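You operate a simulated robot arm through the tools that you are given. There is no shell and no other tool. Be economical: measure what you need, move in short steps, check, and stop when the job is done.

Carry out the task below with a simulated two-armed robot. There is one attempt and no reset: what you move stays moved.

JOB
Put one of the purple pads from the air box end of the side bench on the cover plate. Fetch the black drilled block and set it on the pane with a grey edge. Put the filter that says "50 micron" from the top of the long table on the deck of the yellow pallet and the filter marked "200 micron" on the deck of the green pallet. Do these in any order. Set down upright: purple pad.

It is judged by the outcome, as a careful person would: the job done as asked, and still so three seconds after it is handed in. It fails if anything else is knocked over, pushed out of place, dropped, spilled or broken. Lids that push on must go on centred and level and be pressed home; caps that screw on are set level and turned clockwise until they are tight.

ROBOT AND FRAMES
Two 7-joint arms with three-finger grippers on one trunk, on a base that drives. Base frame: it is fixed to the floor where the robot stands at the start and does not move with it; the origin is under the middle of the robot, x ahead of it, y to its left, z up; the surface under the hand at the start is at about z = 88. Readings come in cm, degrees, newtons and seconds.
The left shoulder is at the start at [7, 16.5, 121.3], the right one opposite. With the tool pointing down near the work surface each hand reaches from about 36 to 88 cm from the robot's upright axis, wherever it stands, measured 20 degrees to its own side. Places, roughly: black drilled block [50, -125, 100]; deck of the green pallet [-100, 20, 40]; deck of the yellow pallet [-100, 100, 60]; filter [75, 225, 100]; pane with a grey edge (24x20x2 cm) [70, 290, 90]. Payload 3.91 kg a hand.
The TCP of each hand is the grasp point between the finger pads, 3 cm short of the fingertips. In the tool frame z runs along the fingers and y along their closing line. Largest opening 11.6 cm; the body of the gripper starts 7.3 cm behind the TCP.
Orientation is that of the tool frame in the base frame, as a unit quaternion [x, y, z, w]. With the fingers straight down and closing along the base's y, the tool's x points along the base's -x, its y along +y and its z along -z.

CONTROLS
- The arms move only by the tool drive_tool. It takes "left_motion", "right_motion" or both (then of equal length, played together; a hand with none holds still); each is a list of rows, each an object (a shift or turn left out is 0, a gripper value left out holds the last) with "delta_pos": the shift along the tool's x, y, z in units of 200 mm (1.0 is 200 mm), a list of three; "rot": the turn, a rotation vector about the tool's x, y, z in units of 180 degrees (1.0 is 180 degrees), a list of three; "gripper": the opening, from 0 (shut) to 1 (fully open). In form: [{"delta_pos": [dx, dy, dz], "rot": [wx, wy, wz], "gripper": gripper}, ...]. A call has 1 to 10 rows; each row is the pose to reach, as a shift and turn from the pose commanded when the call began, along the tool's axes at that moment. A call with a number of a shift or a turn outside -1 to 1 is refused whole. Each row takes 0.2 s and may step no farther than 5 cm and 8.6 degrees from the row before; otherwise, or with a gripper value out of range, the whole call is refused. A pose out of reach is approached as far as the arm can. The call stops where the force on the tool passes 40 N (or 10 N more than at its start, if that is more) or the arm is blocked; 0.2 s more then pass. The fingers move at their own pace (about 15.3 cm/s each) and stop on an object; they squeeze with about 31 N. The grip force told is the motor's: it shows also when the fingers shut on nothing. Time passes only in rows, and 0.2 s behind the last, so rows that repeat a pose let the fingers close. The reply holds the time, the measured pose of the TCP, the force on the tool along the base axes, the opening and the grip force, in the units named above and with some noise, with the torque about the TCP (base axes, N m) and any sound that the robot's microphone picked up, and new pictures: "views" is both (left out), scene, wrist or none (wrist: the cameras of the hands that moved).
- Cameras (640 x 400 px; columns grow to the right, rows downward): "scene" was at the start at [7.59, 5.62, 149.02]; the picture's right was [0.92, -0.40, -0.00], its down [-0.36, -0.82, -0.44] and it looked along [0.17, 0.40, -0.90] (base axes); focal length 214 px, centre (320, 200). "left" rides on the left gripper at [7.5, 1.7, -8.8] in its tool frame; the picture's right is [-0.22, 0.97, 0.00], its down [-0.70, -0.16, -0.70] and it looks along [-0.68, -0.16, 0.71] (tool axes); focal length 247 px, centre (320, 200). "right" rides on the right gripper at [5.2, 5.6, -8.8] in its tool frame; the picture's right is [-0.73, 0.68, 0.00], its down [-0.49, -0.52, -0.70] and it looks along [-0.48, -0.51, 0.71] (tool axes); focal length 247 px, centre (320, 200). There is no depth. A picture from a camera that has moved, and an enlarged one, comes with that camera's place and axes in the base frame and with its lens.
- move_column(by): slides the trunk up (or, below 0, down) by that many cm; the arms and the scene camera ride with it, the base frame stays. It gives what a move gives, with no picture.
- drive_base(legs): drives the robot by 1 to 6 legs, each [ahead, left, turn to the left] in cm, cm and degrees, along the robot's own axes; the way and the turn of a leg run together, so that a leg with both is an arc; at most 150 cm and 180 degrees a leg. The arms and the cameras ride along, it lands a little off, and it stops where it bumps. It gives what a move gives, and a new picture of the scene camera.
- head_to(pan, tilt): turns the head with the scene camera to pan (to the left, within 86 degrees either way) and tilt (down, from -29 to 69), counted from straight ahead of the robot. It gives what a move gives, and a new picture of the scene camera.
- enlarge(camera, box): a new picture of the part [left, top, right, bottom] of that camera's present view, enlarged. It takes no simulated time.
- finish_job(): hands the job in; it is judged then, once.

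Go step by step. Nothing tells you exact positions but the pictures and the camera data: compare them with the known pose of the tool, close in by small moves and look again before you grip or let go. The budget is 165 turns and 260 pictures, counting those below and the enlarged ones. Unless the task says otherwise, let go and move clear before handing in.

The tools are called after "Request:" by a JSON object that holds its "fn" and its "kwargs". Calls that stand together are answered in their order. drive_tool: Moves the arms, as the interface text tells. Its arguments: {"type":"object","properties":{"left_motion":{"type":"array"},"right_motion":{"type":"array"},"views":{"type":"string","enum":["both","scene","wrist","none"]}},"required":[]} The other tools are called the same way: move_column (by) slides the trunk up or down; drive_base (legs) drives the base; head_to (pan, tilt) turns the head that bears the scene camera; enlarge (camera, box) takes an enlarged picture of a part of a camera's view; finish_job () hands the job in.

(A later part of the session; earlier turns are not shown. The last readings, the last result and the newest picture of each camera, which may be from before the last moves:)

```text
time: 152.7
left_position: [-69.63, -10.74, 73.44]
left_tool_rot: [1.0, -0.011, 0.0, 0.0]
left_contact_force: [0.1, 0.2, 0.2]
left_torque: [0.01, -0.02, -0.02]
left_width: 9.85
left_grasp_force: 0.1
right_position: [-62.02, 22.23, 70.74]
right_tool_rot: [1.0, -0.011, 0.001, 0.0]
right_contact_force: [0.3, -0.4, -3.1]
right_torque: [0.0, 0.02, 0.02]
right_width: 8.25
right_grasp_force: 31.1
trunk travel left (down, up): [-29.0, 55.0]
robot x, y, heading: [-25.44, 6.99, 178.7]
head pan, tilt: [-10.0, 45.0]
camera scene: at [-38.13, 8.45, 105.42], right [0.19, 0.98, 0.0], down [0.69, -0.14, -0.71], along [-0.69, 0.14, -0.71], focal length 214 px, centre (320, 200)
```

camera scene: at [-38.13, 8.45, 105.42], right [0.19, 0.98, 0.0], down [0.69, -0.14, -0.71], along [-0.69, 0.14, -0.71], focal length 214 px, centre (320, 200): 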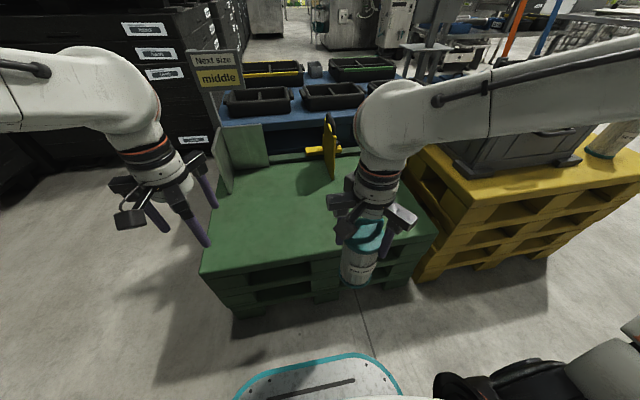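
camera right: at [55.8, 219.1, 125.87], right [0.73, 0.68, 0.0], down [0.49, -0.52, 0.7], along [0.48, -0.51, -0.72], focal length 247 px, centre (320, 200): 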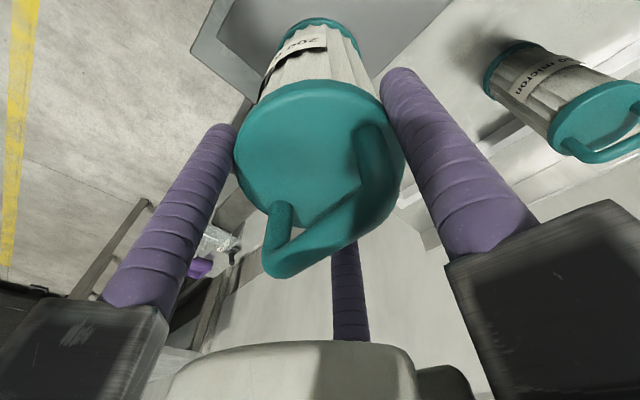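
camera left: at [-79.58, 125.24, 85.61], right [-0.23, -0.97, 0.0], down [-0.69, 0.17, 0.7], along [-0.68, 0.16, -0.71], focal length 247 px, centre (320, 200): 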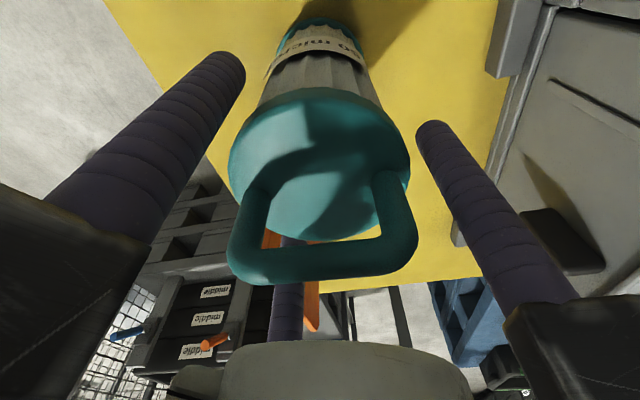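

Request:
{"fn": "drive_tool", "kwargs": {"right_motion": [{"delta_pos": [-0.2, 0, 0]}, {"delta_pos": [-0.4, 0, 0]}, {"delta_pos": [-0.6, 0, 0]}, {"delta_pos": [-0.8, 0, 0]}, {"delta_pos": [-1.0, 0, 0]}], "views": "none"}}

Request:
{"fn": "drive_tool", "kwargs": {"right_motion": [{"delta_pos": [-0.2, 0, 0.05]}, {"delta_pos": [-0.4, 0, 0.15]}, {"delta_pos": [-0.4, 0, 0.35]}, {"delta_pos": [-0.4, 0, 0.5]}], "views": "both"}}

```text
time: 153.9
left_position: [-69.7, -10.85, 73.42]
left_tool_rot: [1.0, -0.01, 0.001, 0.0]
left_contact_force: [-0.5, -0.1, 0.2]
left_torque: [-0.01, -0.02, -0.01]
left_width: 9.85
left_grasp_force: 0.1
right_position: [-82.1, 22.55, 70.52]
right_tool_rot: [1.0, -0.011, 0.001, 0.0]
right_contact_force: [-0.3, 0.4, -3.3]
right_torque: [0.0, -0.01, -0.01]
right_width: 8.27
right_grasp_force: 31.5
trunk travel left (down, up): [-29.0, 55.0]
robot x, y, heading: [-25.07, 6.87, 178.8]
head pan, tilt: [-10.0, 45.0]
```

```text
time: 154.9
left_position: [-69.53, -11.05, 73.62]
left_tool_rot: [1.0, -0.009, -0.002, -0.001]
left_contact_force: [-0.2, 0.5, -1.3]
left_torque: [0.0, -0.01, -0.01]
left_width: 9.85
left_grasp_force: 0.1
right_position: [-90.0, 22.74, 61.23]
right_tool_rot: [1.0, -0.01, -0.003, 0.0]
right_contact_force: [-1.5, -3.6, 25.7]
right_torque: [-0.45, -1.09, -0.13]
right_width: 8.31
right_grasp_force: 30.8
trunk travel left (down, up): [-29.0, 55.0]
robot x, y, heading: [-25.52, 6.94, 178.7]
head pan, tilt: [-10.0, 45.0]
camera scene: at [-37.85, 8.36, 105.54], right [0.19, 0.98, 0.0], down [0.69, -0.14, -0.71], along [-0.7, 0.14, -0.71], focal length 214 px, centre (320, 200)
camera right: at [-84.75, 16.98, 70.14], right [-0.75, -0.67, 0.0], down [-0.47, 0.53, 0.7], along [-0.47, 0.52, -0.71], focal length 247 px, centre (320, 200)
```

scene: 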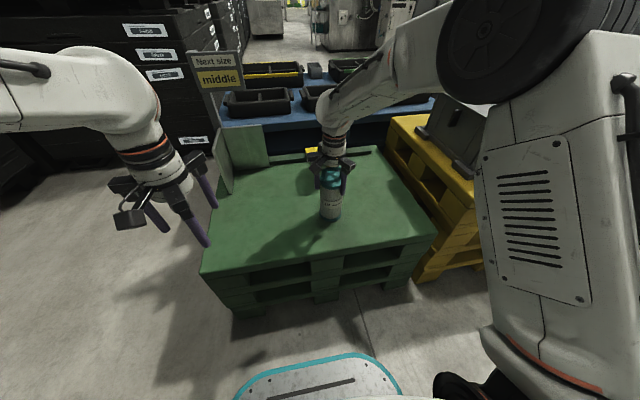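
right: 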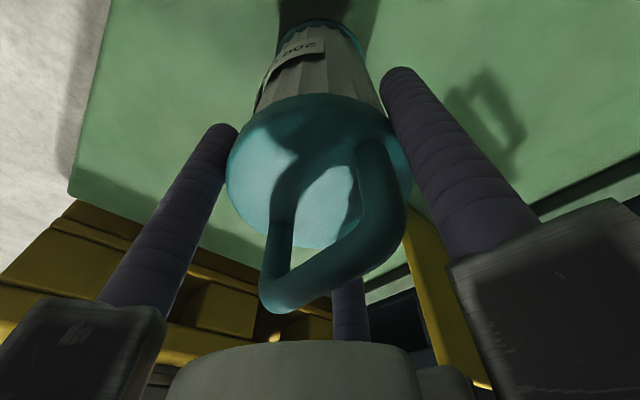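

The deck is slightly higher than expected; it's already in contact at 26 N. I'll ease up a little and check before releasing.

Request:
{"fn": "drive_tool", "kwargs": {"right_motion": [{"delta_pos": [0, 0, -0.01]}, {"delta_pos": [0, 0, -0.02]}, {"delta_pos": [0, 0, -0.025]}], "views": "wrist"}}

Request:
{"fn": "enlarge", "kwargs": {"camera": "scene", "box": [280, 120, 380, 230]}}

```text
time: 155.7
left_position: [-69.75, -10.83, 73.4]
left_tool_rot: [1.0, -0.011, 0.0, 0.0]
left_contact_force: [0.1, 0.5, 0.2]
left_torque: [0.02, -0.01, -0.01]
left_width: 9.86
left_grasp_force: 0.1
right_position: [-89.75, 22.93, 61.0]
right_tool_rot: [1.0, -0.011, 0.003, 0.0]
right_contact_force: [-0.3, 0.1, -2.8]
right_torque: [0.01, -0.01, 0.0]
right_width: 8.24
right_grasp_force: 31.1
trunk travel left (down, up): [-29.0, 55.0]
robot x, y, heading: [-25.33, 7.11, 178.9]
head pan, tilt: [-10.0, 45.0]
camera right: at [-84.67, 17.15, 69.96], right [-0.75, -0.67, -0.01], down [-0.48, 0.53, 0.7], along [-0.46, 0.52, -0.72], focal length 247 px, centre (320, 200)
```

right: 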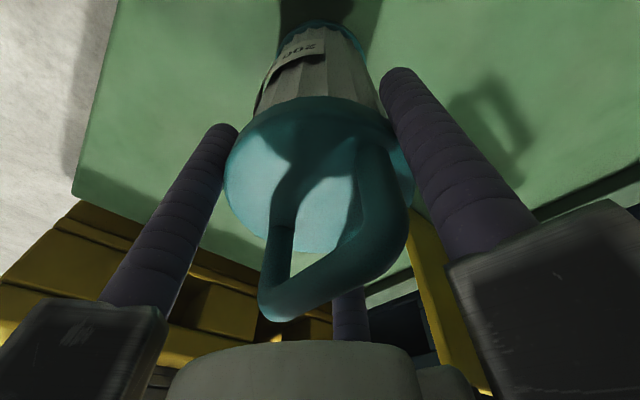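

```text
3.64 times, centred on (330, 175) of scene
camera zoom: at [-38.15, 8.46, 105.38], right [0.19, 0.98, 0.0], down [0.69, -0.14, -0.71], along [-0.69, 0.14, -0.71], focal length 780 px, centre (284, 291)
```

zoom: 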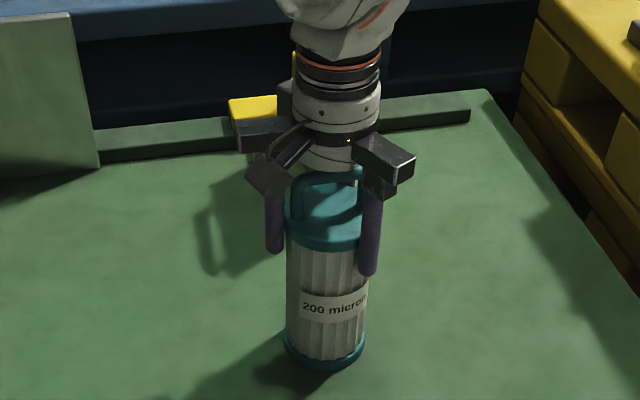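

Request:
{"fn": "drive_tool", "kwargs": {"right_motion": [{"delta_pos": [0, 0, 0.005]}, {"delta_pos": [0, 0, 0.01]}, {"delta_pos": [0, 0, 0.014]}], "views": "none"}}

```text
time: 156.5
left_position: [-69.66, -10.93, 73.43]
left_tool_rot: [1.0, -0.011, 0.001, 0.0]
left_contact_force: [-0.7, -0.1, 0.2]
left_torque: [0.05, 0.0, 0.0]
left_width: 9.85
left_grasp_force: 0.1
right_position: [-89.83, 22.83, 60.78]
right_tool_rot: [1.0, -0.011, 0.002, 0.001]
right_contact_force: [1.5, -0.1, -1.4]
right_torque: [0.04, -0.03, -0.01]
right_width: 8.25
right_grasp_force: 31.1
trunk travel left (down, up): [-29.0, 55.0]
robot x, y, heading: [-25.06, 6.59, 178.8]
head pan, tilt: [-10.0, 45.0]
```

Barely touching now. One more small step, then release.

Request:
{"fn": "drive_tool", "kwargs": {"right_motion": [{"delta_pos": [0, 0, 0.006]}, {"delta_pos": [0, 0, 0.006]}, {"delta_pos": [0, 0, 0.006], "gripper": 0.9}, {"delta_pos": [0, 0, 0.006], "gripper": 0.9}, {"delta_pos": [0, 0, 0.006], "gripper": 0.9}], "views": "both"}}

```text
time: 157.7
left_position: [-69.74, -10.94, 73.46]
left_tool_rot: [1.0, -0.011, 0.0, 0.0]
left_contact_force: [0.4, -0.5, 0.4]
left_torque: [0.03, -0.03, -0.02]
left_width: 9.84
left_grasp_force: 0.0
right_position: [-90.0, 22.9, 60.84]
right_tool_rot: [1.0, -0.01, 0.002, 0.001]
right_contact_force: [0.4, 0.7, 0.0]
right_torque: [0.01, 0.02, -0.01]
right_width: 10.47
right_grasp_force: 0.1
trunk travel left (down, up): [-29.0, 55.0]
robot x, y, heading: [-24.84, 6.88, 178.7]
head pan, tilt: [-10.0, 45.0]
camera scene: at [-38.12, 8.45, 105.42], right [0.19, 0.98, 0.0], down [0.69, -0.14, -0.71], along [-0.69, 0.14, -0.71], focal length 214 px, centre (320, 200)
camera right: at [-84.7, 17.1, 69.77], right [-0.75, -0.67, 0.0], down [-0.48, 0.53, 0.7], along [-0.46, 0.52, -0.72], focal length 247 px, centre (320, 200)
```

scene: 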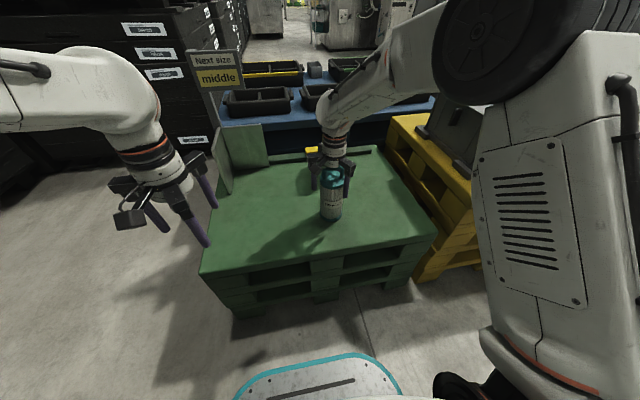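
right: 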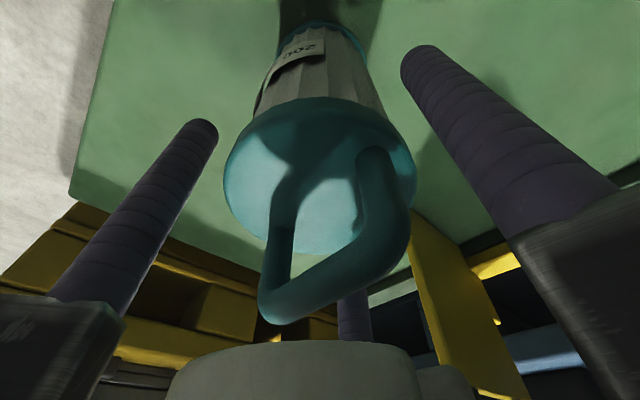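

Request:
{"fn": "drive_tool", "kwargs": {"right_motion": [{"delta_pos": [0, 0, -0.15]}, {"delta_pos": [0, 0, -0.35]}, {"delta_pos": [0, 0, -0.55]}, {"delta_pos": [0, 0, -0.75]}, {"delta_pos": [0, 0, -0.95]}, {"delta_pos": [0.2, 0, -0.98]}, {"delta_pos": [0.4, 0, -0.98]}, {"delta_pos": [0.6, 0, -0.98]}, {"delta_pos": [0.8, 0, -0.98]}, {"delta_pos": [1.0, 0, -0.98]}], "views": "scene"}}

Request:
{"fn": "enlarge", "kwargs": {"camera": "scene", "box": [280, 120, 380, 230]}}

```text
time: 159.9
left_position: [-69.57, -10.72, 73.58]
left_tool_rot: [1.0, -0.011, 0.0, 0.001]
left_contact_force: [-0.4, 0.6, 0.8]
left_torque: [-0.1, -0.01, -0.01]
left_width: 9.86
left_grasp_force: 0.1
right_position: [-69.87, 22.6, 80.51]
right_tool_rot: [1.0, -0.011, 0.0, 0.001]
right_contact_force: [0.5, 0.2, -0.1]
right_torque: [-0.08, -0.02, 0.0]
right_width: 10.44
right_grasp_force: 0.0
trunk travel left (down, up): [-29.0, 55.0]
robot x, y, heading: [-25.21, 7.2, 178.7]
head pan, tilt: [-10.0, 45.0]
camera scene: at [-38.07, 8.69, 105.43], right [0.19, 0.98, 0.0], down [0.69, -0.14, -0.71], along [-0.69, 0.14, -0.71], focal length 214 px, centre (320, 200)
```

scene: 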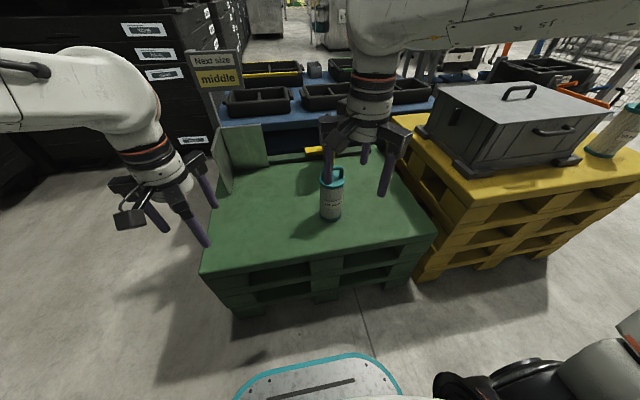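

```text
3.64 times, centred on (330, 175) of scene
camera zoom: at [-38.07, 8.69, 105.43], right [0.19, 0.98, 0.0], down [0.69, -0.14, -0.71], along [-0.69, 0.14, -0.71], focal length 780 px, centre (284, 291)
```

zoom: 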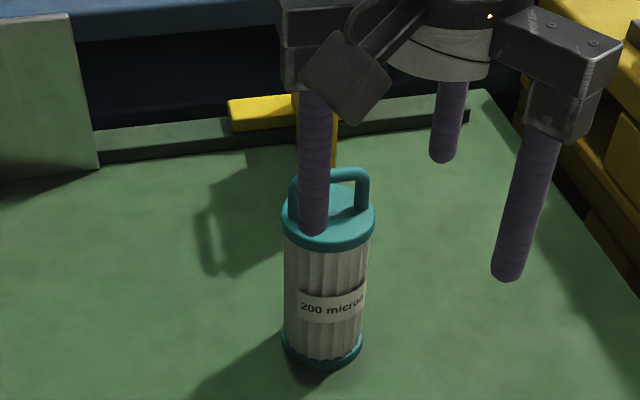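

Both filters are placed. Now raise the trunk, turn back to the front bench for the purple pad.

Request:
{"fn": "move_column", "kwargs": {"by": 46}}

Request:
{"fn": "drive_base", "kwargs": {"legs": [[-3, 0, 0], [0, 0, -90], [0, 0, -89]]}}

Request:
{"fn": "head_to", "kwargs": {"pan": 0, "tilt": 40}}

```text
refused: 46 is not a number from -40 to 40
```

```text
time: 168.2
left_position: [20.91, 27.65, 73.41]
left_tool_rot: [-0.026, 1.0, 0.0, 0.0]
left_contact_force: [-1.4, -0.8, 0.2]
left_torque: [-0.02, 0.0, 0.03]
left_width: 9.86
left_grasp_force: 0.1
right_position: [23.59, -5.55, 80.33]
right_tool_rot: [-0.027, 1.0, 0.001, -0.002]
right_contact_force: [0.3, 0.2, -0.8]
right_torque: [-0.03, 0.05, 0.0]
right_width: 10.43
right_grasp_force: 0.1
trunk travel left (down, up): [-29.0, 55.0]
robot x, y, heading: [-22.09, 6.73, 2.8]
head pan, tilt: [-10.0, 45.0]
camera scene: at [-9.02, 5.97, 105.42], right [-0.12, -0.99, 0.0], down [-0.7, 0.09, -0.71], along [0.7, -0.09, -0.71], focal length 214 px, centre (320, 200)
```

scene: 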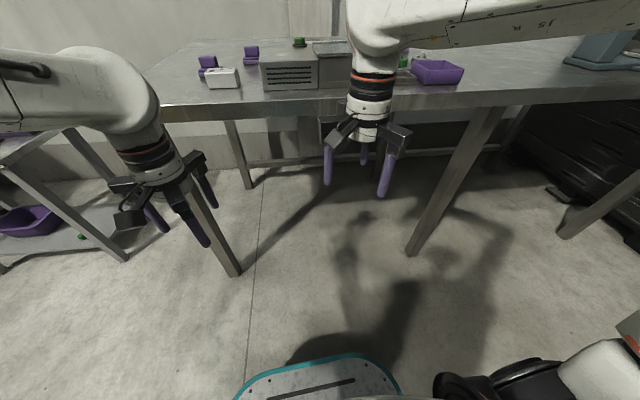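

```text
time: 169.0
left_position: [20.84, 27.59, 73.47]
left_tool_rot: [-0.027, 1.0, 0.0, 0.001]
left_contact_force: [0.7, 0.0, 0.0]
left_torque: [-0.03, 0.0, 0.02]
left_width: 9.86
left_grasp_force: 0.1
right_position: [23.55, -5.63, 80.35]
right_tool_rot: [-0.027, 1.0, -0.001, -0.002]
right_contact_force: [-1.0, -0.8, -1.0]
right_torque: [-0.01, 0.01, 0.0]
right_width: 10.42
right_grasp_force: 0.0
trunk travel left (down, up): [-29.0, 55.0]
robot x, y, heading: [-22.09, 6.57, 3.2]
head pan, tilt: [0.0, 40.0]
camera scene: at [-8.6, 7.41, 106.14], right [0.05, -1.0, 0.0], down [-0.64, -0.03, -0.77], along [0.76, 0.04, -0.64], focal length 214 px, centre (320, 200)
```

scene: 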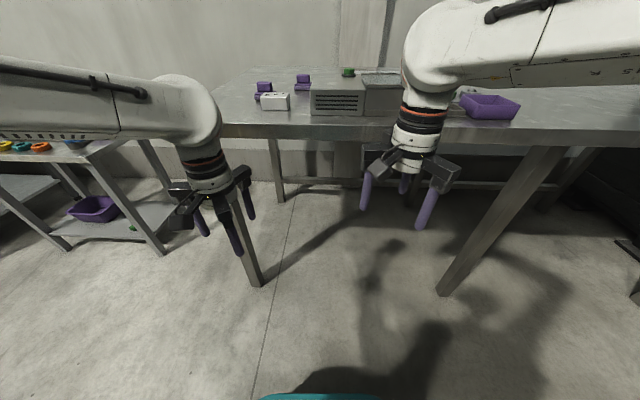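

Request:
{"fn": "move_column", "kwargs": {"by": 36}}

Request:
{"fn": "move_column", "kwargs": {"by": 10}}

Request:
{"fn": "drive_base", "kwargs": {"legs": [[18, 0, -3]]}}

Request:
{"fn": "head_to", "kwargs": {"pan": 10, "tilt": 45}}

Request:
{"fn": "enlarge", "kwargs": {"camera": "scene", "box": [200, 130, 400, 270]}}

```text
time: 172.5
left_position: [20.81, 27.61, 109.55]
left_tool_rot: [-0.027, 1.0, 0.0, 0.0]
left_contact_force: [-0.8, 0.3, 0.4]
left_torque: [-0.01, -0.01, 0.0]
left_width: 9.88
left_grasp_force: 0.1
right_position: [23.57, -5.49, 116.3]
right_tool_rot: [-0.027, 1.0, 0.0, -0.001]
right_contact_force: [-0.3, 0.1, -0.5]
right_torque: [-0.01, 0.02, -0.01]
right_width: 10.45
right_grasp_force: 0.0
trunk travel left (down, up): [-65.0, 19.0]
robot x, y, heading: [-21.92, 6.39, 3.3]
head pan, tilt: [0.0, 40.0]
```

```text
time: 173.8
left_position: [20.87, 27.58, 119.47]
left_tool_rot: [-0.027, 1.0, 0.001, 0.0]
left_contact_force: [-0.1, -0.5, 0.1]
left_torque: [-0.02, 0.02, -0.01]
left_width: 9.87
left_grasp_force: 0.0
right_position: [23.64, -5.43, 126.24]
right_tool_rot: [-0.026, 1.0, 0.0, -0.002]
right_contact_force: [0.0, -0.2, 0.1]
right_torque: [0.0, 0.0, -0.02]
right_width: 10.44
right_grasp_force: 0.1
trunk travel left (down, up): [-75.0, 9.0]
robot x, y, heading: [-22.31, 6.91, 3.2]
head pan, tilt: [0.0, 40.0]
```

```text
time: 175.3
left_position: [39.04, 25.81, 119.66]
left_tool_rot: [-0.001, 1.0, 0.0, 0.001]
left_contact_force: [-0.1, -0.6, 0.1]
left_torque: [-0.01, -0.02, 0.0]
left_width: 9.88
left_grasp_force: 0.1
right_position: [40.04, -7.38, 126.29]
right_tool_rot: [-0.002, 1.0, -0.001, 0.0]
right_contact_force: [0.0, -1.2, -0.4]
right_torque: [0.01, -0.04, 0.01]
right_width: 10.46
right_grasp_force: 0.0
trunk travel left (down, up): [-75.0, 9.0]
robot x, y, heading: [-5.07, 7.19, -0.1]
head pan, tilt: [0.0, 40.0]
camera scene: at [8.54, 7.19, 152.18], right [0.0, -1.0, 0.0], down [-0.64, 0.0, -0.77], along [0.77, 0.0, -0.64], focal length 214 px, centre (320, 200)
```

scene: 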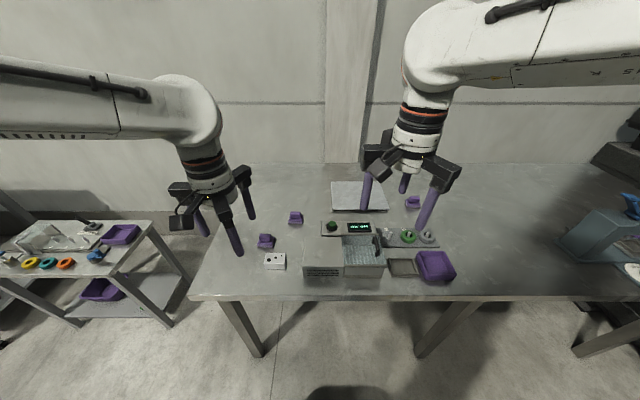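

```text
time: 176.0
left_position: [39.44, 25.94, 119.48]
left_tool_rot: [-0.001, 1.0, 0.0, 0.0]
left_contact_force: [0.1, 0.7, -0.6]
left_torque: [0.04, 0.0, -0.01]
left_width: 9.85
left_grasp_force: 0.1
right_position: [40.32, -7.55, 126.28]
right_tool_rot: [-0.001, 1.0, 0.0, -0.002]
right_contact_force: [0.0, 1.0, -0.5]
right_torque: [-0.04, 0.0, 0.02]
right_width: 10.45
right_grasp_force: 0.0
trunk travel left (down, up): [-75.0, 9.0]
robot x, y, heading: [-4.69, 7.01, 0.2]
head pan, tilt: [10.0, 45.0]
camera scene: at [8.44, 8.59, 151.41], right [0.17, -0.98, 0.0], down [-0.7, -0.12, -0.71], along [0.7, 0.12, -0.71], focal length 214 px, centre (320, 200)
```

scene: 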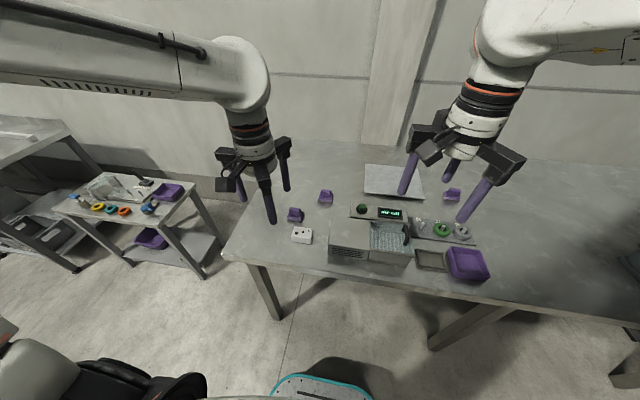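

```text
2.86 times, centred on (300, 200) of scene
camera zoom: at [8.44, 8.59, 151.41], right [0.17, -0.98, 0.0], down [-0.7, -0.12, -0.71], along [0.7, 0.12, -0.71], focal length 613 px, centre (377, 200)
```

zoom: 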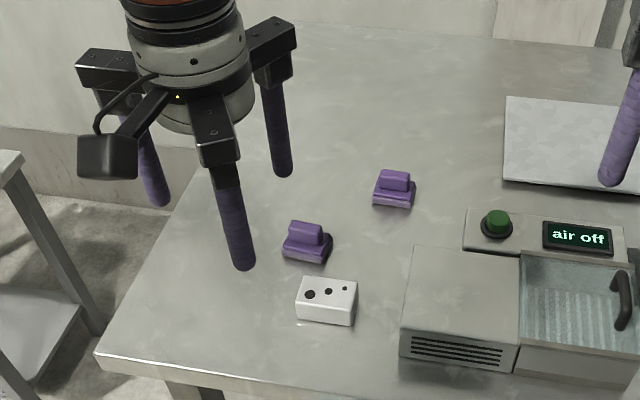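

The pads are a base with a ridge on top. I'll take the one at about [71.4, 17.2]; moving forward and positioning the left hand over it.

Request:
{"fn": "drive_base", "kwargs": {"legs": [[12, -6, 0]]}}

Request:
{"fn": "drive_tool", "kwargs": {"left_motion": [{"delta_pos": [-0.2, -0.02, 0.05], "gripper": 0.7}, {"delta_pos": [-0.4, -0.04, 0.15]}, {"delta_pos": [-0.6, -0.06, 0.3]}, {"delta_pos": [-0.8, -0.08, 0.4]}, {"delta_pos": [-0.95, -0.08, 0.5]}], "views": "both"}}

```text
time: 177.3
left_position: [50.88, 20.09, 119.5]
left_tool_rot: [0.0, 1.0, 0.0, 0.001]
left_contact_force: [1.2, -0.4, -0.1]
left_torque: [-0.03, -0.03, -0.02]
left_width: 9.84
left_grasp_force: 0.1
right_position: [51.85, -13.12, 126.47]
right_tool_rot: [0.0, 1.0, 0.001, -0.001]
right_contact_force: [-0.7, 0.3, -0.1]
right_torque: [-0.04, 0.01, 0.03]
right_width: 10.43
right_grasp_force: 0.1
trunk travel left (down, up): [-75.0, 9.0]
robot x, y, heading: [7.28, 1.38, 0.1]
head pan, tilt: [10.0, 45.0]
camera scene: at [19.91, 2.82, 151.44], right [0.18, -0.98, 0.0], down [-0.7, -0.12, -0.71], along [0.7, 0.12, -0.71], focal length 214 px, centre (320, 200)
```

scene: 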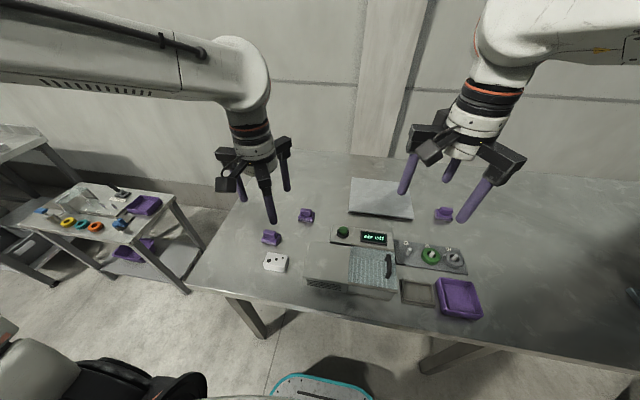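

```text
refused: row 3 steps farther than a row can; nothing moved
```

Request:
{"fn": "drive_tool", "kwargs": {"left_motion": [{"delta_pos": [-0.2, -0.02, 0.05], "gripper": 0.7}, {"delta_pos": [-0.4, -0.04, 0.12]}, {"delta_pos": [-0.6, -0.06, 0.22]}, {"delta_pos": [-0.8, -0.08, 0.32]}, {"delta_pos": [-0.98, -0.1, 0.42]}, {"delta_pos": [-0.98, -0.1, 0.62]}], "views": "both"}}

Request:
{"fn": "enlarge", "kwargs": {"camera": "left", "box": [240, 20, 400, 120]}}

```text
time: 178.7
left_position: [70.53, 18.31, 107.07]
left_tool_rot: [-0.001, 1.0, 0.0, 0.001]
left_contact_force: [0.8, 0.4, 0.6]
left_torque: [0.0, 0.03, -0.04]
left_width: 8.14
left_grasp_force: 0.2
right_position: [52.16, -13.19, 126.37]
right_tool_rot: [0.0, 1.0, -0.001, -0.002]
right_contact_force: [0.1, 0.0, 0.1]
right_torque: [0.01, 0.0, -0.03]
right_width: 10.44
right_grasp_force: 0.0
trunk travel left (down, up): [-75.0, 9.0]
robot x, y, heading: [6.89, 1.57, 0.1]
head pan, tilt: [10.0, 45.0]
camera scene: at [20.14, 2.76, 151.42], right [0.18, -0.98, 0.0], down [-0.7, -0.12, -0.71], along [0.7, 0.12, -0.71], focal length 214 px, centre (320, 200)
camera left: at [63.29, 19.88, 116.02], right [0.22, 0.98, 0.0], down [0.7, -0.16, 0.7], along [0.68, -0.16, -0.71], focal length 247 px, centre (320, 200)
```

scene: 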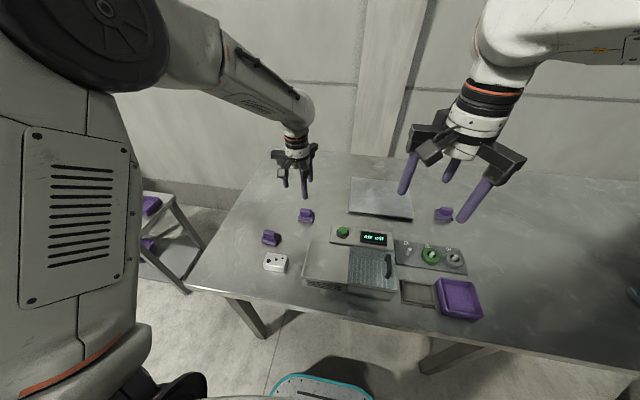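
left: 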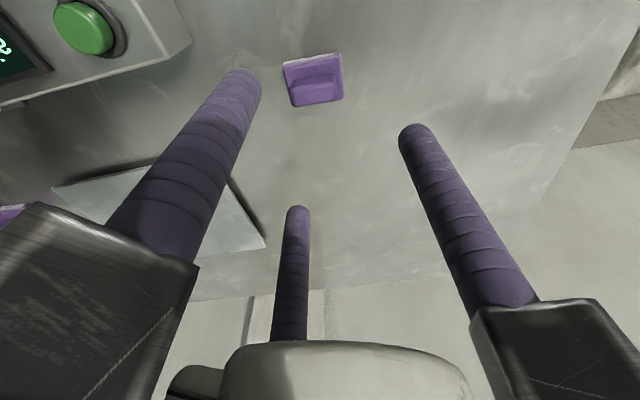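

```text
4.00 times, centred on (320, 70) of left
camera zoom: at [63.29, 19.88, 116.02], right [0.22, 0.98, 0.0], down [0.7, -0.16, 0.7], along [0.68, -0.16, -0.71], focal length 988 px, centre (320, 720)
```

zoom: 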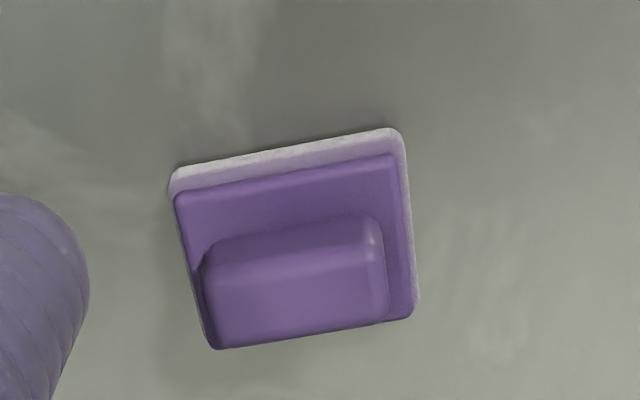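

Request:
{"fn": "drive_tool", "kwargs": {"left_motion": [{"delta_pos": [-0.05, 0, 0.15], "rot": [0, 0, 0.014]}, {"delta_pos": [-0.1, 0, 0.35], "rot": [0, 0, 0.028]}, {"delta_pos": [-0.1, 0, 0.52], "rot": [0, 0, 0.028], "gripper": 0.6}], "views": "wrist"}}

Request:
{"fn": "enlarge", "kwargs": {"camera": "scene", "box": [260, 120, 360, 240]}}

```text
time: 179.5
left_position: [72.62, 18.22, 96.87]
left_tool_rot: [0.044, 0.999, 0.001, 0.002]
left_contact_force: [0.9, -0.2, 0.2]
left_torque: [-0.02, -0.01, -0.01]
left_width: 6.95
left_grasp_force: 0.1
right_position: [51.89, -13.33, 126.39]
right_tool_rot: [-0.001, 1.0, 0.0, -0.001]
right_contact_force: [0.1, -0.5, -0.8]
right_torque: [-0.02, 0.01, -0.04]
right_width: 10.43
right_grasp_force: 0.1
trunk travel left (down, up): [-75.0, 9.0]
robot x, y, heading: [7.02, 1.55, 0.1]
head pan, tilt: [10.0, 45.0]
camera left: at [65.47, 20.66, 105.68], right [0.31, 0.95, 0.0], down [0.68, -0.22, 0.7], along [0.67, -0.21, -0.71], focal length 247 px, centre (320, 200)
```

left: 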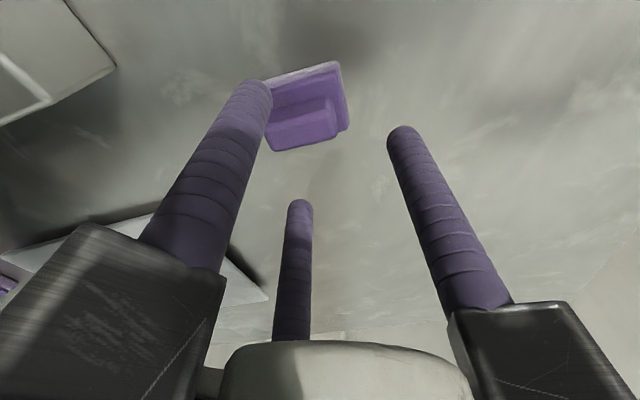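

```text
3.33 times, centred on (310, 180) of scene
camera zoom: at [20.1, 2.73, 151.42], right [0.18, -0.98, 0.0], down [-0.7, -0.12, -0.71], along [0.7, 0.12, -0.71], focal length 715 px, centre (353, 267)
```

zoom: 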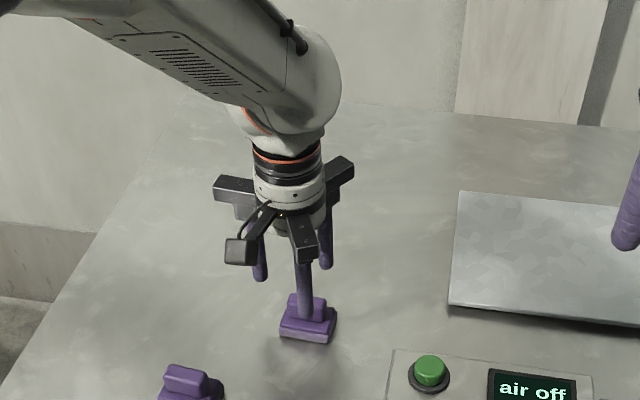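

Request:
{"fn": "drive_tool", "kwargs": {"left_motion": [{"delta_pos": [-0.022, 0.005, 0.05]}, {"delta_pos": [-0.022, 0.005, 0.14]}, {"delta_pos": [-0.022, 0.005, 0.17]}, {"delta_pos": [-0.022, 0.005, 0.19]}, {"delta_pos": [-0.022, 0.005, 0.205]}], "views": "wrist"}}

Request:
{"fn": "enlarge", "kwargs": {"camera": "scene", "box": [280, 170, 340, 240]}}

```text
time: 180.7
left_position: [73.04, 18.13, 92.63]
left_tool_rot: [0.043, 0.999, 0.0, 0.0]
left_contact_force: [0.8, -0.1, -1.0]
left_torque: [0.03, 0.02, 0.0]
left_width: 6.97
left_grasp_force: 0.0
right_position: [52.12, -13.27, 126.3]
right_tool_rot: [-0.001, 1.0, 0.0, -0.001]
right_contact_force: [-0.4, 0.2, 0.7]
right_torque: [0.02, 0.01, 0.03]
right_width: 10.44
right_grasp_force: 0.1
trunk travel left (down, up): [-75.0, 9.0]
robot x, y, heading: [7.06, 1.59, -0.2]
head pan, tilt: [10.0, 45.0]
camera left: at [65.93, 20.46, 101.57], right [0.31, 0.95, 0.0], down [0.68, -0.22, 0.7], along [0.67, -0.21, -0.71], focal length 247 px, centre (320, 200)
```

left: 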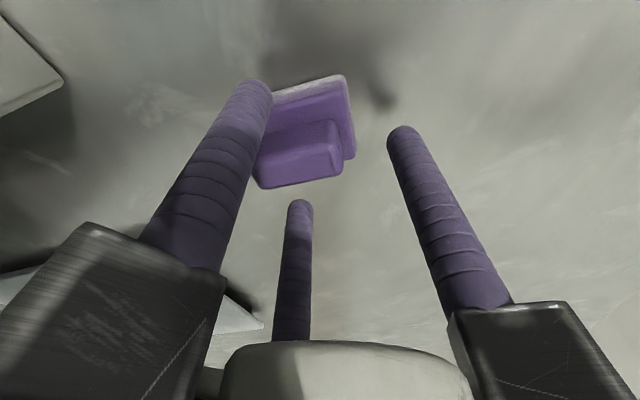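

```text
5.71 times, centred on (310, 205) of scene
camera zoom: at [20.1, 2.72, 151.42], right [0.17, -0.98, 0.0], down [-0.7, -0.12, -0.71], along [0.7, 0.12, -0.71], focal length 1226 px, centre (377, 171)
```

zoom: 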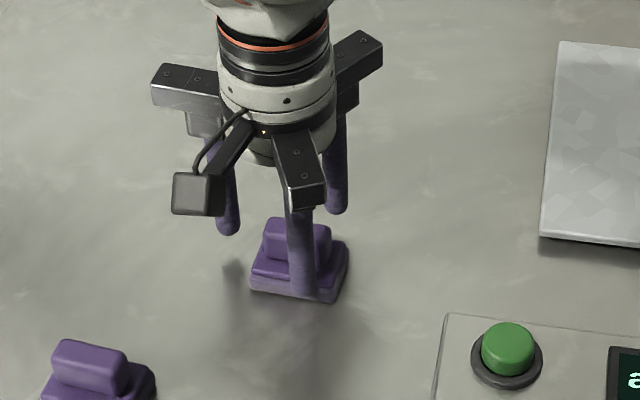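

Request:
{"fn": "drive_tool", "kwargs": {"left_motion": [{"gripper": 0.3}, {"gripper": 0.2}, {"gripper": 0}, {"gripper": 0}, {"gripper": 0}], "views": "wrist"}}

Request:
{"fn": "enlarge", "kwargs": {"camera": "scene", "box": [280, 170, 340, 240]}}

```text
time: 181.9
left_position: [73.09, 18.16, 93.07]
left_tool_rot: [0.043, 0.999, 0.0, 0.002]
left_contact_force: [6.9, 0.6, 26.4]
left_torque: [-0.25, -0.03, 0.05]
left_width: 2.37
left_grasp_force: 31.1
right_position: [51.91, -13.33, 126.32]
right_tool_rot: [-0.001, 1.0, 0.0, 0.001]
right_contact_force: [0.4, -0.2, 0.6]
right_torque: [0.01, 0.01, 0.02]
right_width: 10.46
right_grasp_force: 0.0
trunk travel left (down, up): [-75.0, 9.0]
robot x, y, heading: [7.29, 1.05, 0.0]
head pan, tilt: [10.0, 45.0]
camera left: at [65.86, 20.42, 101.81], right [0.31, 0.95, 0.0], down [0.68, -0.22, 0.7], along [0.67, -0.21, -0.71], focal length 247 px, centre (320, 200)
```

left: 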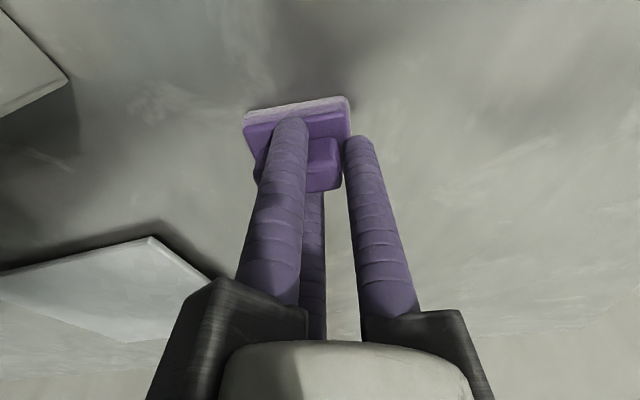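

```text
5.71 times, centred on (310, 205) of scene
camera zoom: at [19.85, 2.66, 151.46], right [0.17, -0.98, 0.0], down [-0.7, -0.12, -0.71], along [0.7, 0.12, -0.71], focal length 1226 px, centre (377, 171)
```

zoom: 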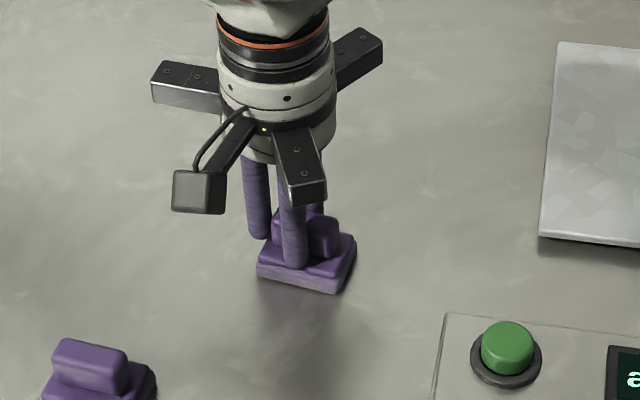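

Request:
{"fn": "drive_tool", "kwargs": {"left_motion": [{"delta_pos": [0, 0, -0.02], "gripper": 0}, {"delta_pos": [0, 0, -0.04]}, {"delta_pos": [0, 0, -0.08]}, {"delta_pos": [0, 0, -0.15]}, {"delta_pos": [0, 0, -0.3]}], "views": "wrist"}}

Request:
{"fn": "enlarge", "kwargs": {"camera": "scene", "box": [280, 150, 340, 220]}}

```text
time: 183.1
left_position: [72.75, 18.34, 98.72]
left_tool_rot: [0.043, 0.999, 0.0, 0.0]
left_contact_force: [0.1, -0.8, 0.2]
left_torque: [0.02, 0.01, 0.0]
left_width: 2.39
left_grasp_force: 30.8
right_position: [51.84, -13.28, 126.37]
right_tool_rot: [-0.001, 1.0, -0.001, -0.001]
right_contact_force: [0.1, 0.0, 0.5]
right_torque: [0.0, 0.0, -0.03]
right_width: 10.43
right_grasp_force: 0.1
trunk travel left (down, up): [-75.0, 9.0]
robot x, y, heading: [7.06, 1.75, 0.3]
head pan, tilt: [10.0, 45.0]
camera left: at [65.66, 20.55, 107.73], right [0.31, 0.95, 0.0], down [0.68, -0.22, 0.7], along [0.67, -0.21, -0.71], focal length 247 px, centre (320, 200)
```

left: 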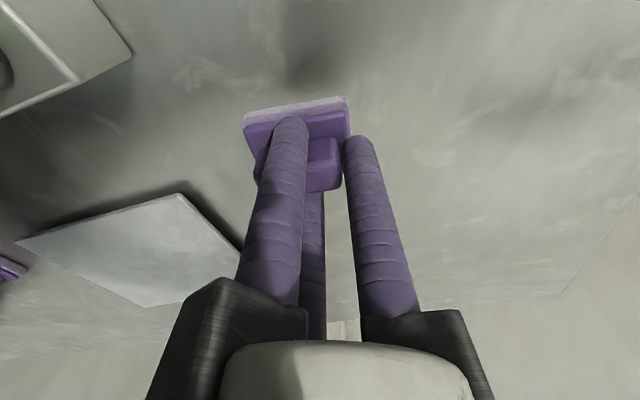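

```text
5.71 times, centred on (310, 185) of scene
camera zoom: at [19.93, 2.72, 151.43], right [0.17, -0.98, 0.0], down [-0.7, -0.12, -0.71], along [0.7, 0.12, -0.71], focal length 1226 px, centre (377, 286)
```

zoom: 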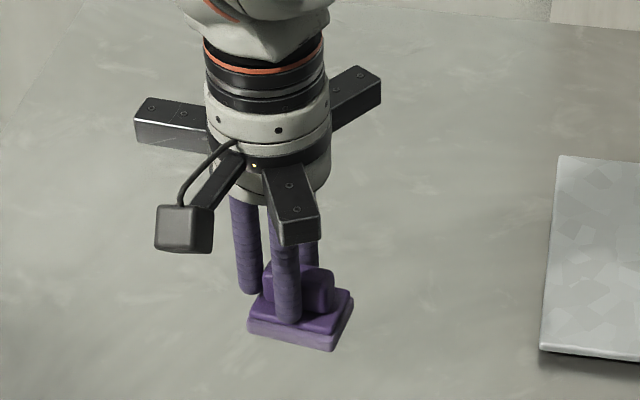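

Request:
{"fn": "drive_tool", "kwargs": {"left_motion": [{"delta_pos": [0, 0, -0.2], "gripper": 0}, {"delta_pos": [0, 0, -0.4]}, {"delta_pos": [0, 0, -0.55]}], "views": "none"}}

Request:
{"fn": "drive_base", "kwargs": {"legs": [[4, -12, 0]]}}

Request:
{"fn": "drive_tool", "kwargs": {"left_motion": [{"delta_pos": [-0.1, -0.2, 0]}, {"delta_pos": [-0.2, -0.4, 0]}, {"delta_pos": [-0.3, -0.6, 0]}, {"delta_pos": [-0.36, -0.75, 0]}], "views": "both"}}

```text
time: 183.9
left_position: [73.16, 18.12, 109.76]
left_tool_rot: [0.042, 0.999, 0.001, 0.0]
left_contact_force: [0.6, -0.2, -1.9]
left_torque: [0.01, -0.04, 0.02]
left_width: 2.38
left_grasp_force: 31.4
right_position: [51.99, -13.27, 126.38]
right_tool_rot: [-0.001, 1.0, -0.001, -0.001]
right_contact_force: [-0.3, -0.1, 0.7]
right_torque: [-0.02, 0.02, -0.01]
right_width: 10.44
right_grasp_force: 0.0
trunk travel left (down, up): [-75.0, 9.0]
robot x, y, heading: [7.27, 1.37, 0.1]
head pan, tilt: [10.0, 45.0]
```

```text
time: 185.2
left_position: [77.04, 6.56, 109.68]
left_tool_rot: [0.042, 0.999, 0.0, 0.001]
left_contact_force: [-1.1, -0.8, -0.2]
left_torque: [0.01, 0.0, 0.01]
left_width: 2.39
left_grasp_force: 30.9
right_position: [56.0, -25.0, 126.33]
right_tool_rot: [-0.003, 1.0, -0.001, -0.001]
right_contact_force: [0.2, 0.4, 0.3]
right_torque: [0.01, -0.01, 0.01]
right_width: 10.43
right_grasp_force: 0.0
trunk travel left (down, up): [-75.0, 9.0]
robot x, y, heading: [10.68, -10.84, 0.0]
head pan, tilt: [10.0, 45.0]
camera scene: at [24.0, -9.08, 151.42], right [0.18, -0.98, 0.0], down [-0.7, -0.13, -0.71], along [0.7, 0.12, -0.71], focal length 214 px, centre (320, 200)
```

scene: 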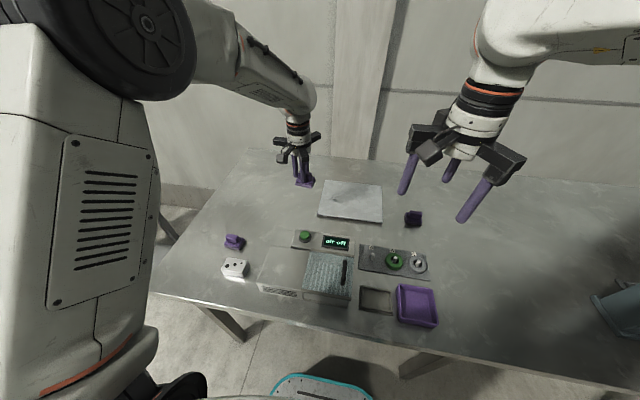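

```text
time: 186.2
left_position: [82.98, -9.24, 109.59]
left_tool_rot: [0.04, 0.999, 0.0, -0.001]
left_contact_force: [1.2, 0.4, -0.9]
left_torque: [0.01, 0.03, 0.0]
left_width: 2.41
left_grasp_force: 30.7
right_position: [56.08, -25.14, 126.47]
right_tool_rot: [-0.002, 1.0, 0.0, -0.002]
right_contact_force: [0.6, -0.2, -0.1]
right_torque: [0.01, -0.01, 0.01]
right_width: 10.43
right_grasp_force: 0.2
trunk travel left (down, up): [-75.0, 9.0]
robot x, y, heading: [11.0, -10.88, 0.2]
head pan, tilt: [10.0, 45.0]
camera scene: at [24.11, -9.33, 151.41], right [0.18, -0.98, 0.0], down [-0.7, -0.12, -0.71], along [0.7, 0.13, -0.71], focal length 214 px, centre (320, 200)
camera left: at [75.84, -6.98, 118.57], right [0.3, 0.95, 0.0], down [0.68, -0.22, 0.7], along [0.67, -0.21, -0.71], focal length 247 px, centre (320, 200)
```

scene: 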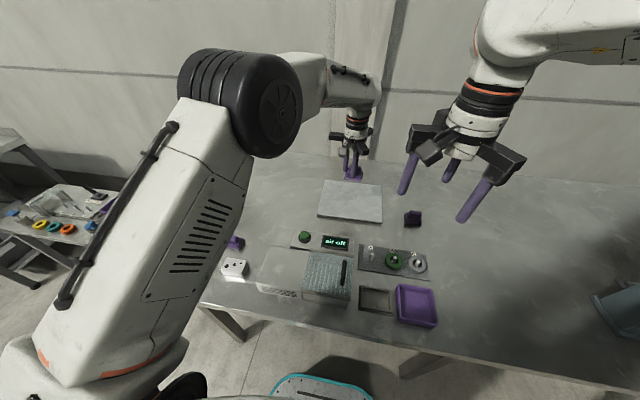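
left: 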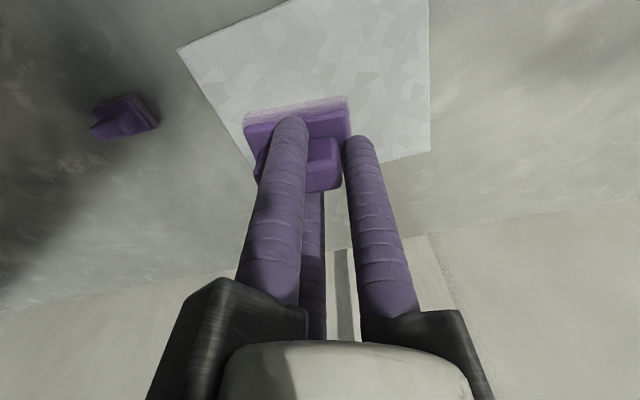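

Request:
{"fn": "drive_tool", "kwargs": {"left_motion": [{"delta_pos": [-0.1, 0, 0.1]}, {"delta_pos": [-0.14, 0, 0.3]}, {"delta_pos": [-0.14, 0, 0.5]}, {"delta_pos": [-0.14, 0, 0.6]}], "views": "both"}}

Request:
{"fn": "enlarge", "kwargs": {"camera": "scene", "box": [300, 120, 400, 230]}}

```text
time: 187.2
left_position: [85.82, -9.52, 97.49]
left_tool_rot: [0.042, 0.999, 0.0, 0.0]
left_contact_force: [-0.3, -0.3, -0.6]
left_torque: [-0.01, 0.0, -0.06]
left_width: 2.37
left_grasp_force: 31.7
right_position: [56.17, -25.25, 126.23]
right_tool_rot: [-0.003, 1.0, 0.0, -0.003]
right_contact_force: [0.2, 0.3, 0.0]
right_torque: [-0.03, 0.0, 0.01]
right_width: 10.4
right_grasp_force: 0.1
trunk travel left (down, up): [-75.0, 9.0]
robot x, y, heading: [11.31, -10.21, 0.6]
head pan, tilt: [10.0, 45.0]
camera scene: at [24.15, -9.27, 151.41], right [0.18, -0.98, 0.0], down [-0.7, -0.13, -0.71], along [0.7, 0.13, -0.71], focal length 214 px, centre (320, 200)
camera left: at [78.64, -7.3, 106.42], right [0.3, 0.95, 0.0], down [0.68, -0.22, 0.7], along [0.67, -0.21, -0.71], focal length 247 px, centre (320, 200)
```

scene: 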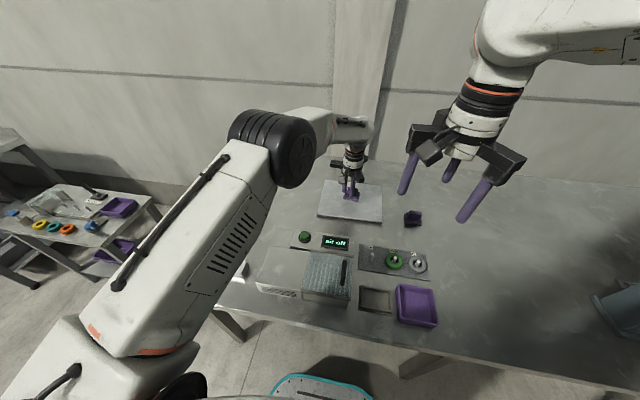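
left: 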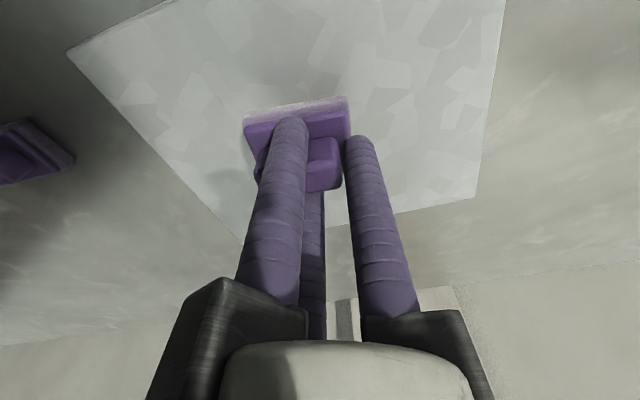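

```text
3.64 times, centred on (350, 175) of scene
camera zoom: at [24.15, -9.27, 151.41], right [0.18, -0.98, 0.0], down [-0.7, -0.13, -0.71], along [0.7, 0.13, -0.71], focal length 780 px, centre (211, 291)
```

zoom: 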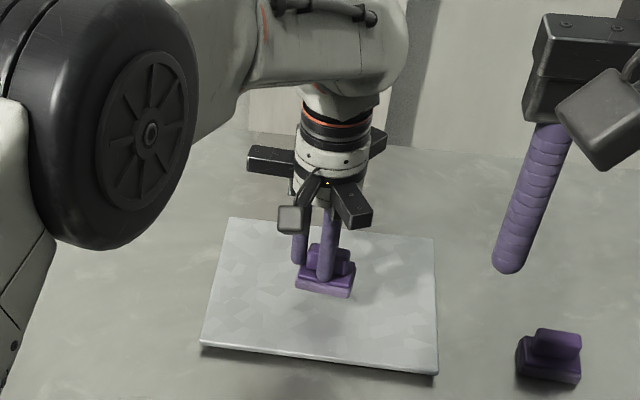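

Centred over the plate. Lowering in small steps until contact.

Request:
{"fn": "drive_tool", "kwargs": {"left_motion": [{"delta_pos": [0, 0, 0.05]}, {"delta_pos": [0, 0, 0.08]}, {"delta_pos": [0, 0, 0.09]}, {"delta_pos": [0, 0, 0.1]}, {"delta_pos": [0, 0, 0.11]}, {"delta_pos": [0, 0, 0.12]}], "views": "none"}}

```text
time: 188.6
left_position: [85.84, -9.35, 95.22]
left_tool_rot: [0.042, 0.999, 0.0, 0.0]
left_contact_force: [-0.2, -0.5, -0.8]
left_torque: [0.03, 0.0, -0.02]
left_width: 2.4
left_grasp_force: 31.4
right_position: [56.05, -25.07, 126.37]
right_tool_rot: [-0.003, 1.0, 0.001, -0.001]
right_contact_force: [-0.7, 0.6, -0.5]
right_torque: [-0.01, -0.03, -0.03]
right_width: 10.43
right_grasp_force: 0.0
trunk travel left (down, up): [-75.0, 9.0]
robot x, y, heading: [10.65, -10.86, 0.2]
head pan, tilt: [10.0, 45.0]
```

Request:
{"fn": "drive_tool", "kwargs": {"left_motion": [{"delta_pos": [0, 0, 0.008]}, {"delta_pos": [0, 0, 0.016]}, {"delta_pos": [0, 0, 0.024]}, {"delta_pos": [0, 0, 0.032]}, {"delta_pos": [0, 0, 0.04]}], "views": "none"}}

```text
time: 189.8
left_position: [85.74, -9.31, 94.61]
left_tool_rot: [0.042, 0.999, -0.001, 0.001]
left_contact_force: [-0.8, 0.4, 3.5]
left_torque: [-0.02, 0.1, -0.03]
left_width: 2.4
left_grasp_force: 30.9
right_position: [55.96, -25.13, 126.43]
right_tool_rot: [-0.003, 1.0, 0.0, -0.001]
right_contact_force: [0.7, -0.4, -0.3]
right_torque: [0.01, -0.01, 0.0]
right_width: 10.44
right_grasp_force: 0.1
trunk travel left (down, up): [-75.0, 9.0]
robot x, y, heading: [11.52, -10.17, 0.3]
head pan, tilt: [10.0, 45.0]
```

Request:
{"fn": "drive_tool", "kwargs": {"left_motion": [{"delta_pos": [0, 0, 0.006]}, {"delta_pos": [0, 0, 0.006]}, {"delta_pos": [0, 0, 0.004], "gripper": 0.45}, {"delta_pos": [0, 0, 0], "gripper": 0.5}, {"delta_pos": [0, 0, -0.02], "gripper": 0.5}, {"delta_pos": [0, 0, -0.15]}, {"delta_pos": [0, 0, -0.35]}, {"delta_pos": [0, 0, -0.55]}, {"delta_pos": [0, 0, -0.75]}], "views": "both"}}

Request:
{"fn": "enlarge", "kwargs": {"camera": "scene", "box": [300, 150, 400, 230]}}

```text
time: 191.8
left_position: [85.53, -9.5, 109.72]
left_tool_rot: [0.041, 0.999, 0.0, 0.0]
left_contact_force: [0.2, -0.2, 0.0]
left_torque: [-0.01, 0.02, 0.01]
left_width: 5.8
left_grasp_force: 0.0
right_position: [55.96, -25.13, 126.42]
right_tool_rot: [-0.002, 1.0, 0.0, 0.0]
right_contact_force: [-0.2, -0.4, 0.6]
right_torque: [0.02, -0.02, -0.03]
right_width: 10.42
right_grasp_force: 0.1
trunk travel left (down, up): [-75.0, 9.0]
robot x, y, heading: [11.28, -10.53, 0.1]
head pan, tilt: [10.0, 45.0]
camera scene: at [23.92, -9.22, 151.42], right [0.18, -0.98, 0.0], down [-0.7, -0.13, -0.71], along [0.7, 0.13, -0.71], focal length 214 px, centre (320, 200)
camera left: at [78.42, -7.33, 118.57], right [0.3, 0.95, 0.0], down [0.68, -0.22, 0.7], along [0.67, -0.21, -0.71], focal length 247 px, centre (320, 200)
```

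scene: 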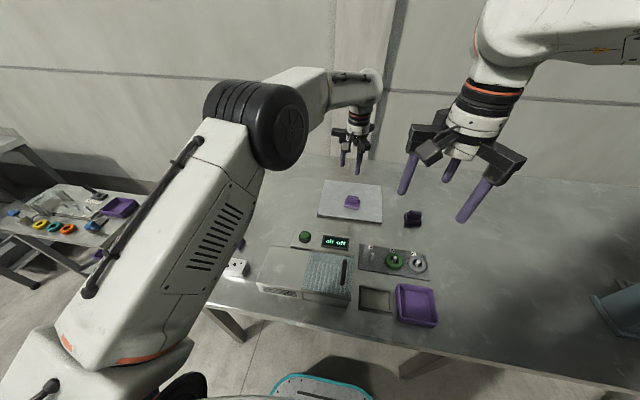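
left: 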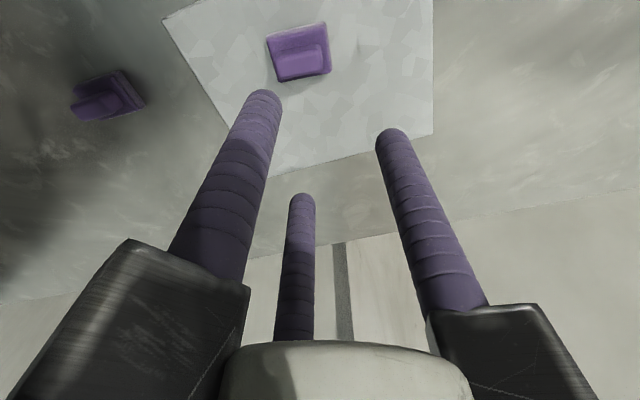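

```text
5.00 times, centred on (350, 190) of scene
camera zoom: at [23.92, -9.22, 151.42], right [0.18, -0.98, 0.0], down [-0.7, -0.13, -0.71], along [0.7, 0.13, -0.71], focal length 1072 px, centre (170, 250)
```

zoom: 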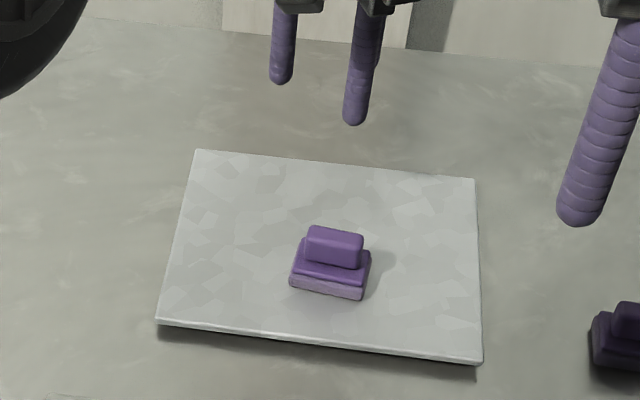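

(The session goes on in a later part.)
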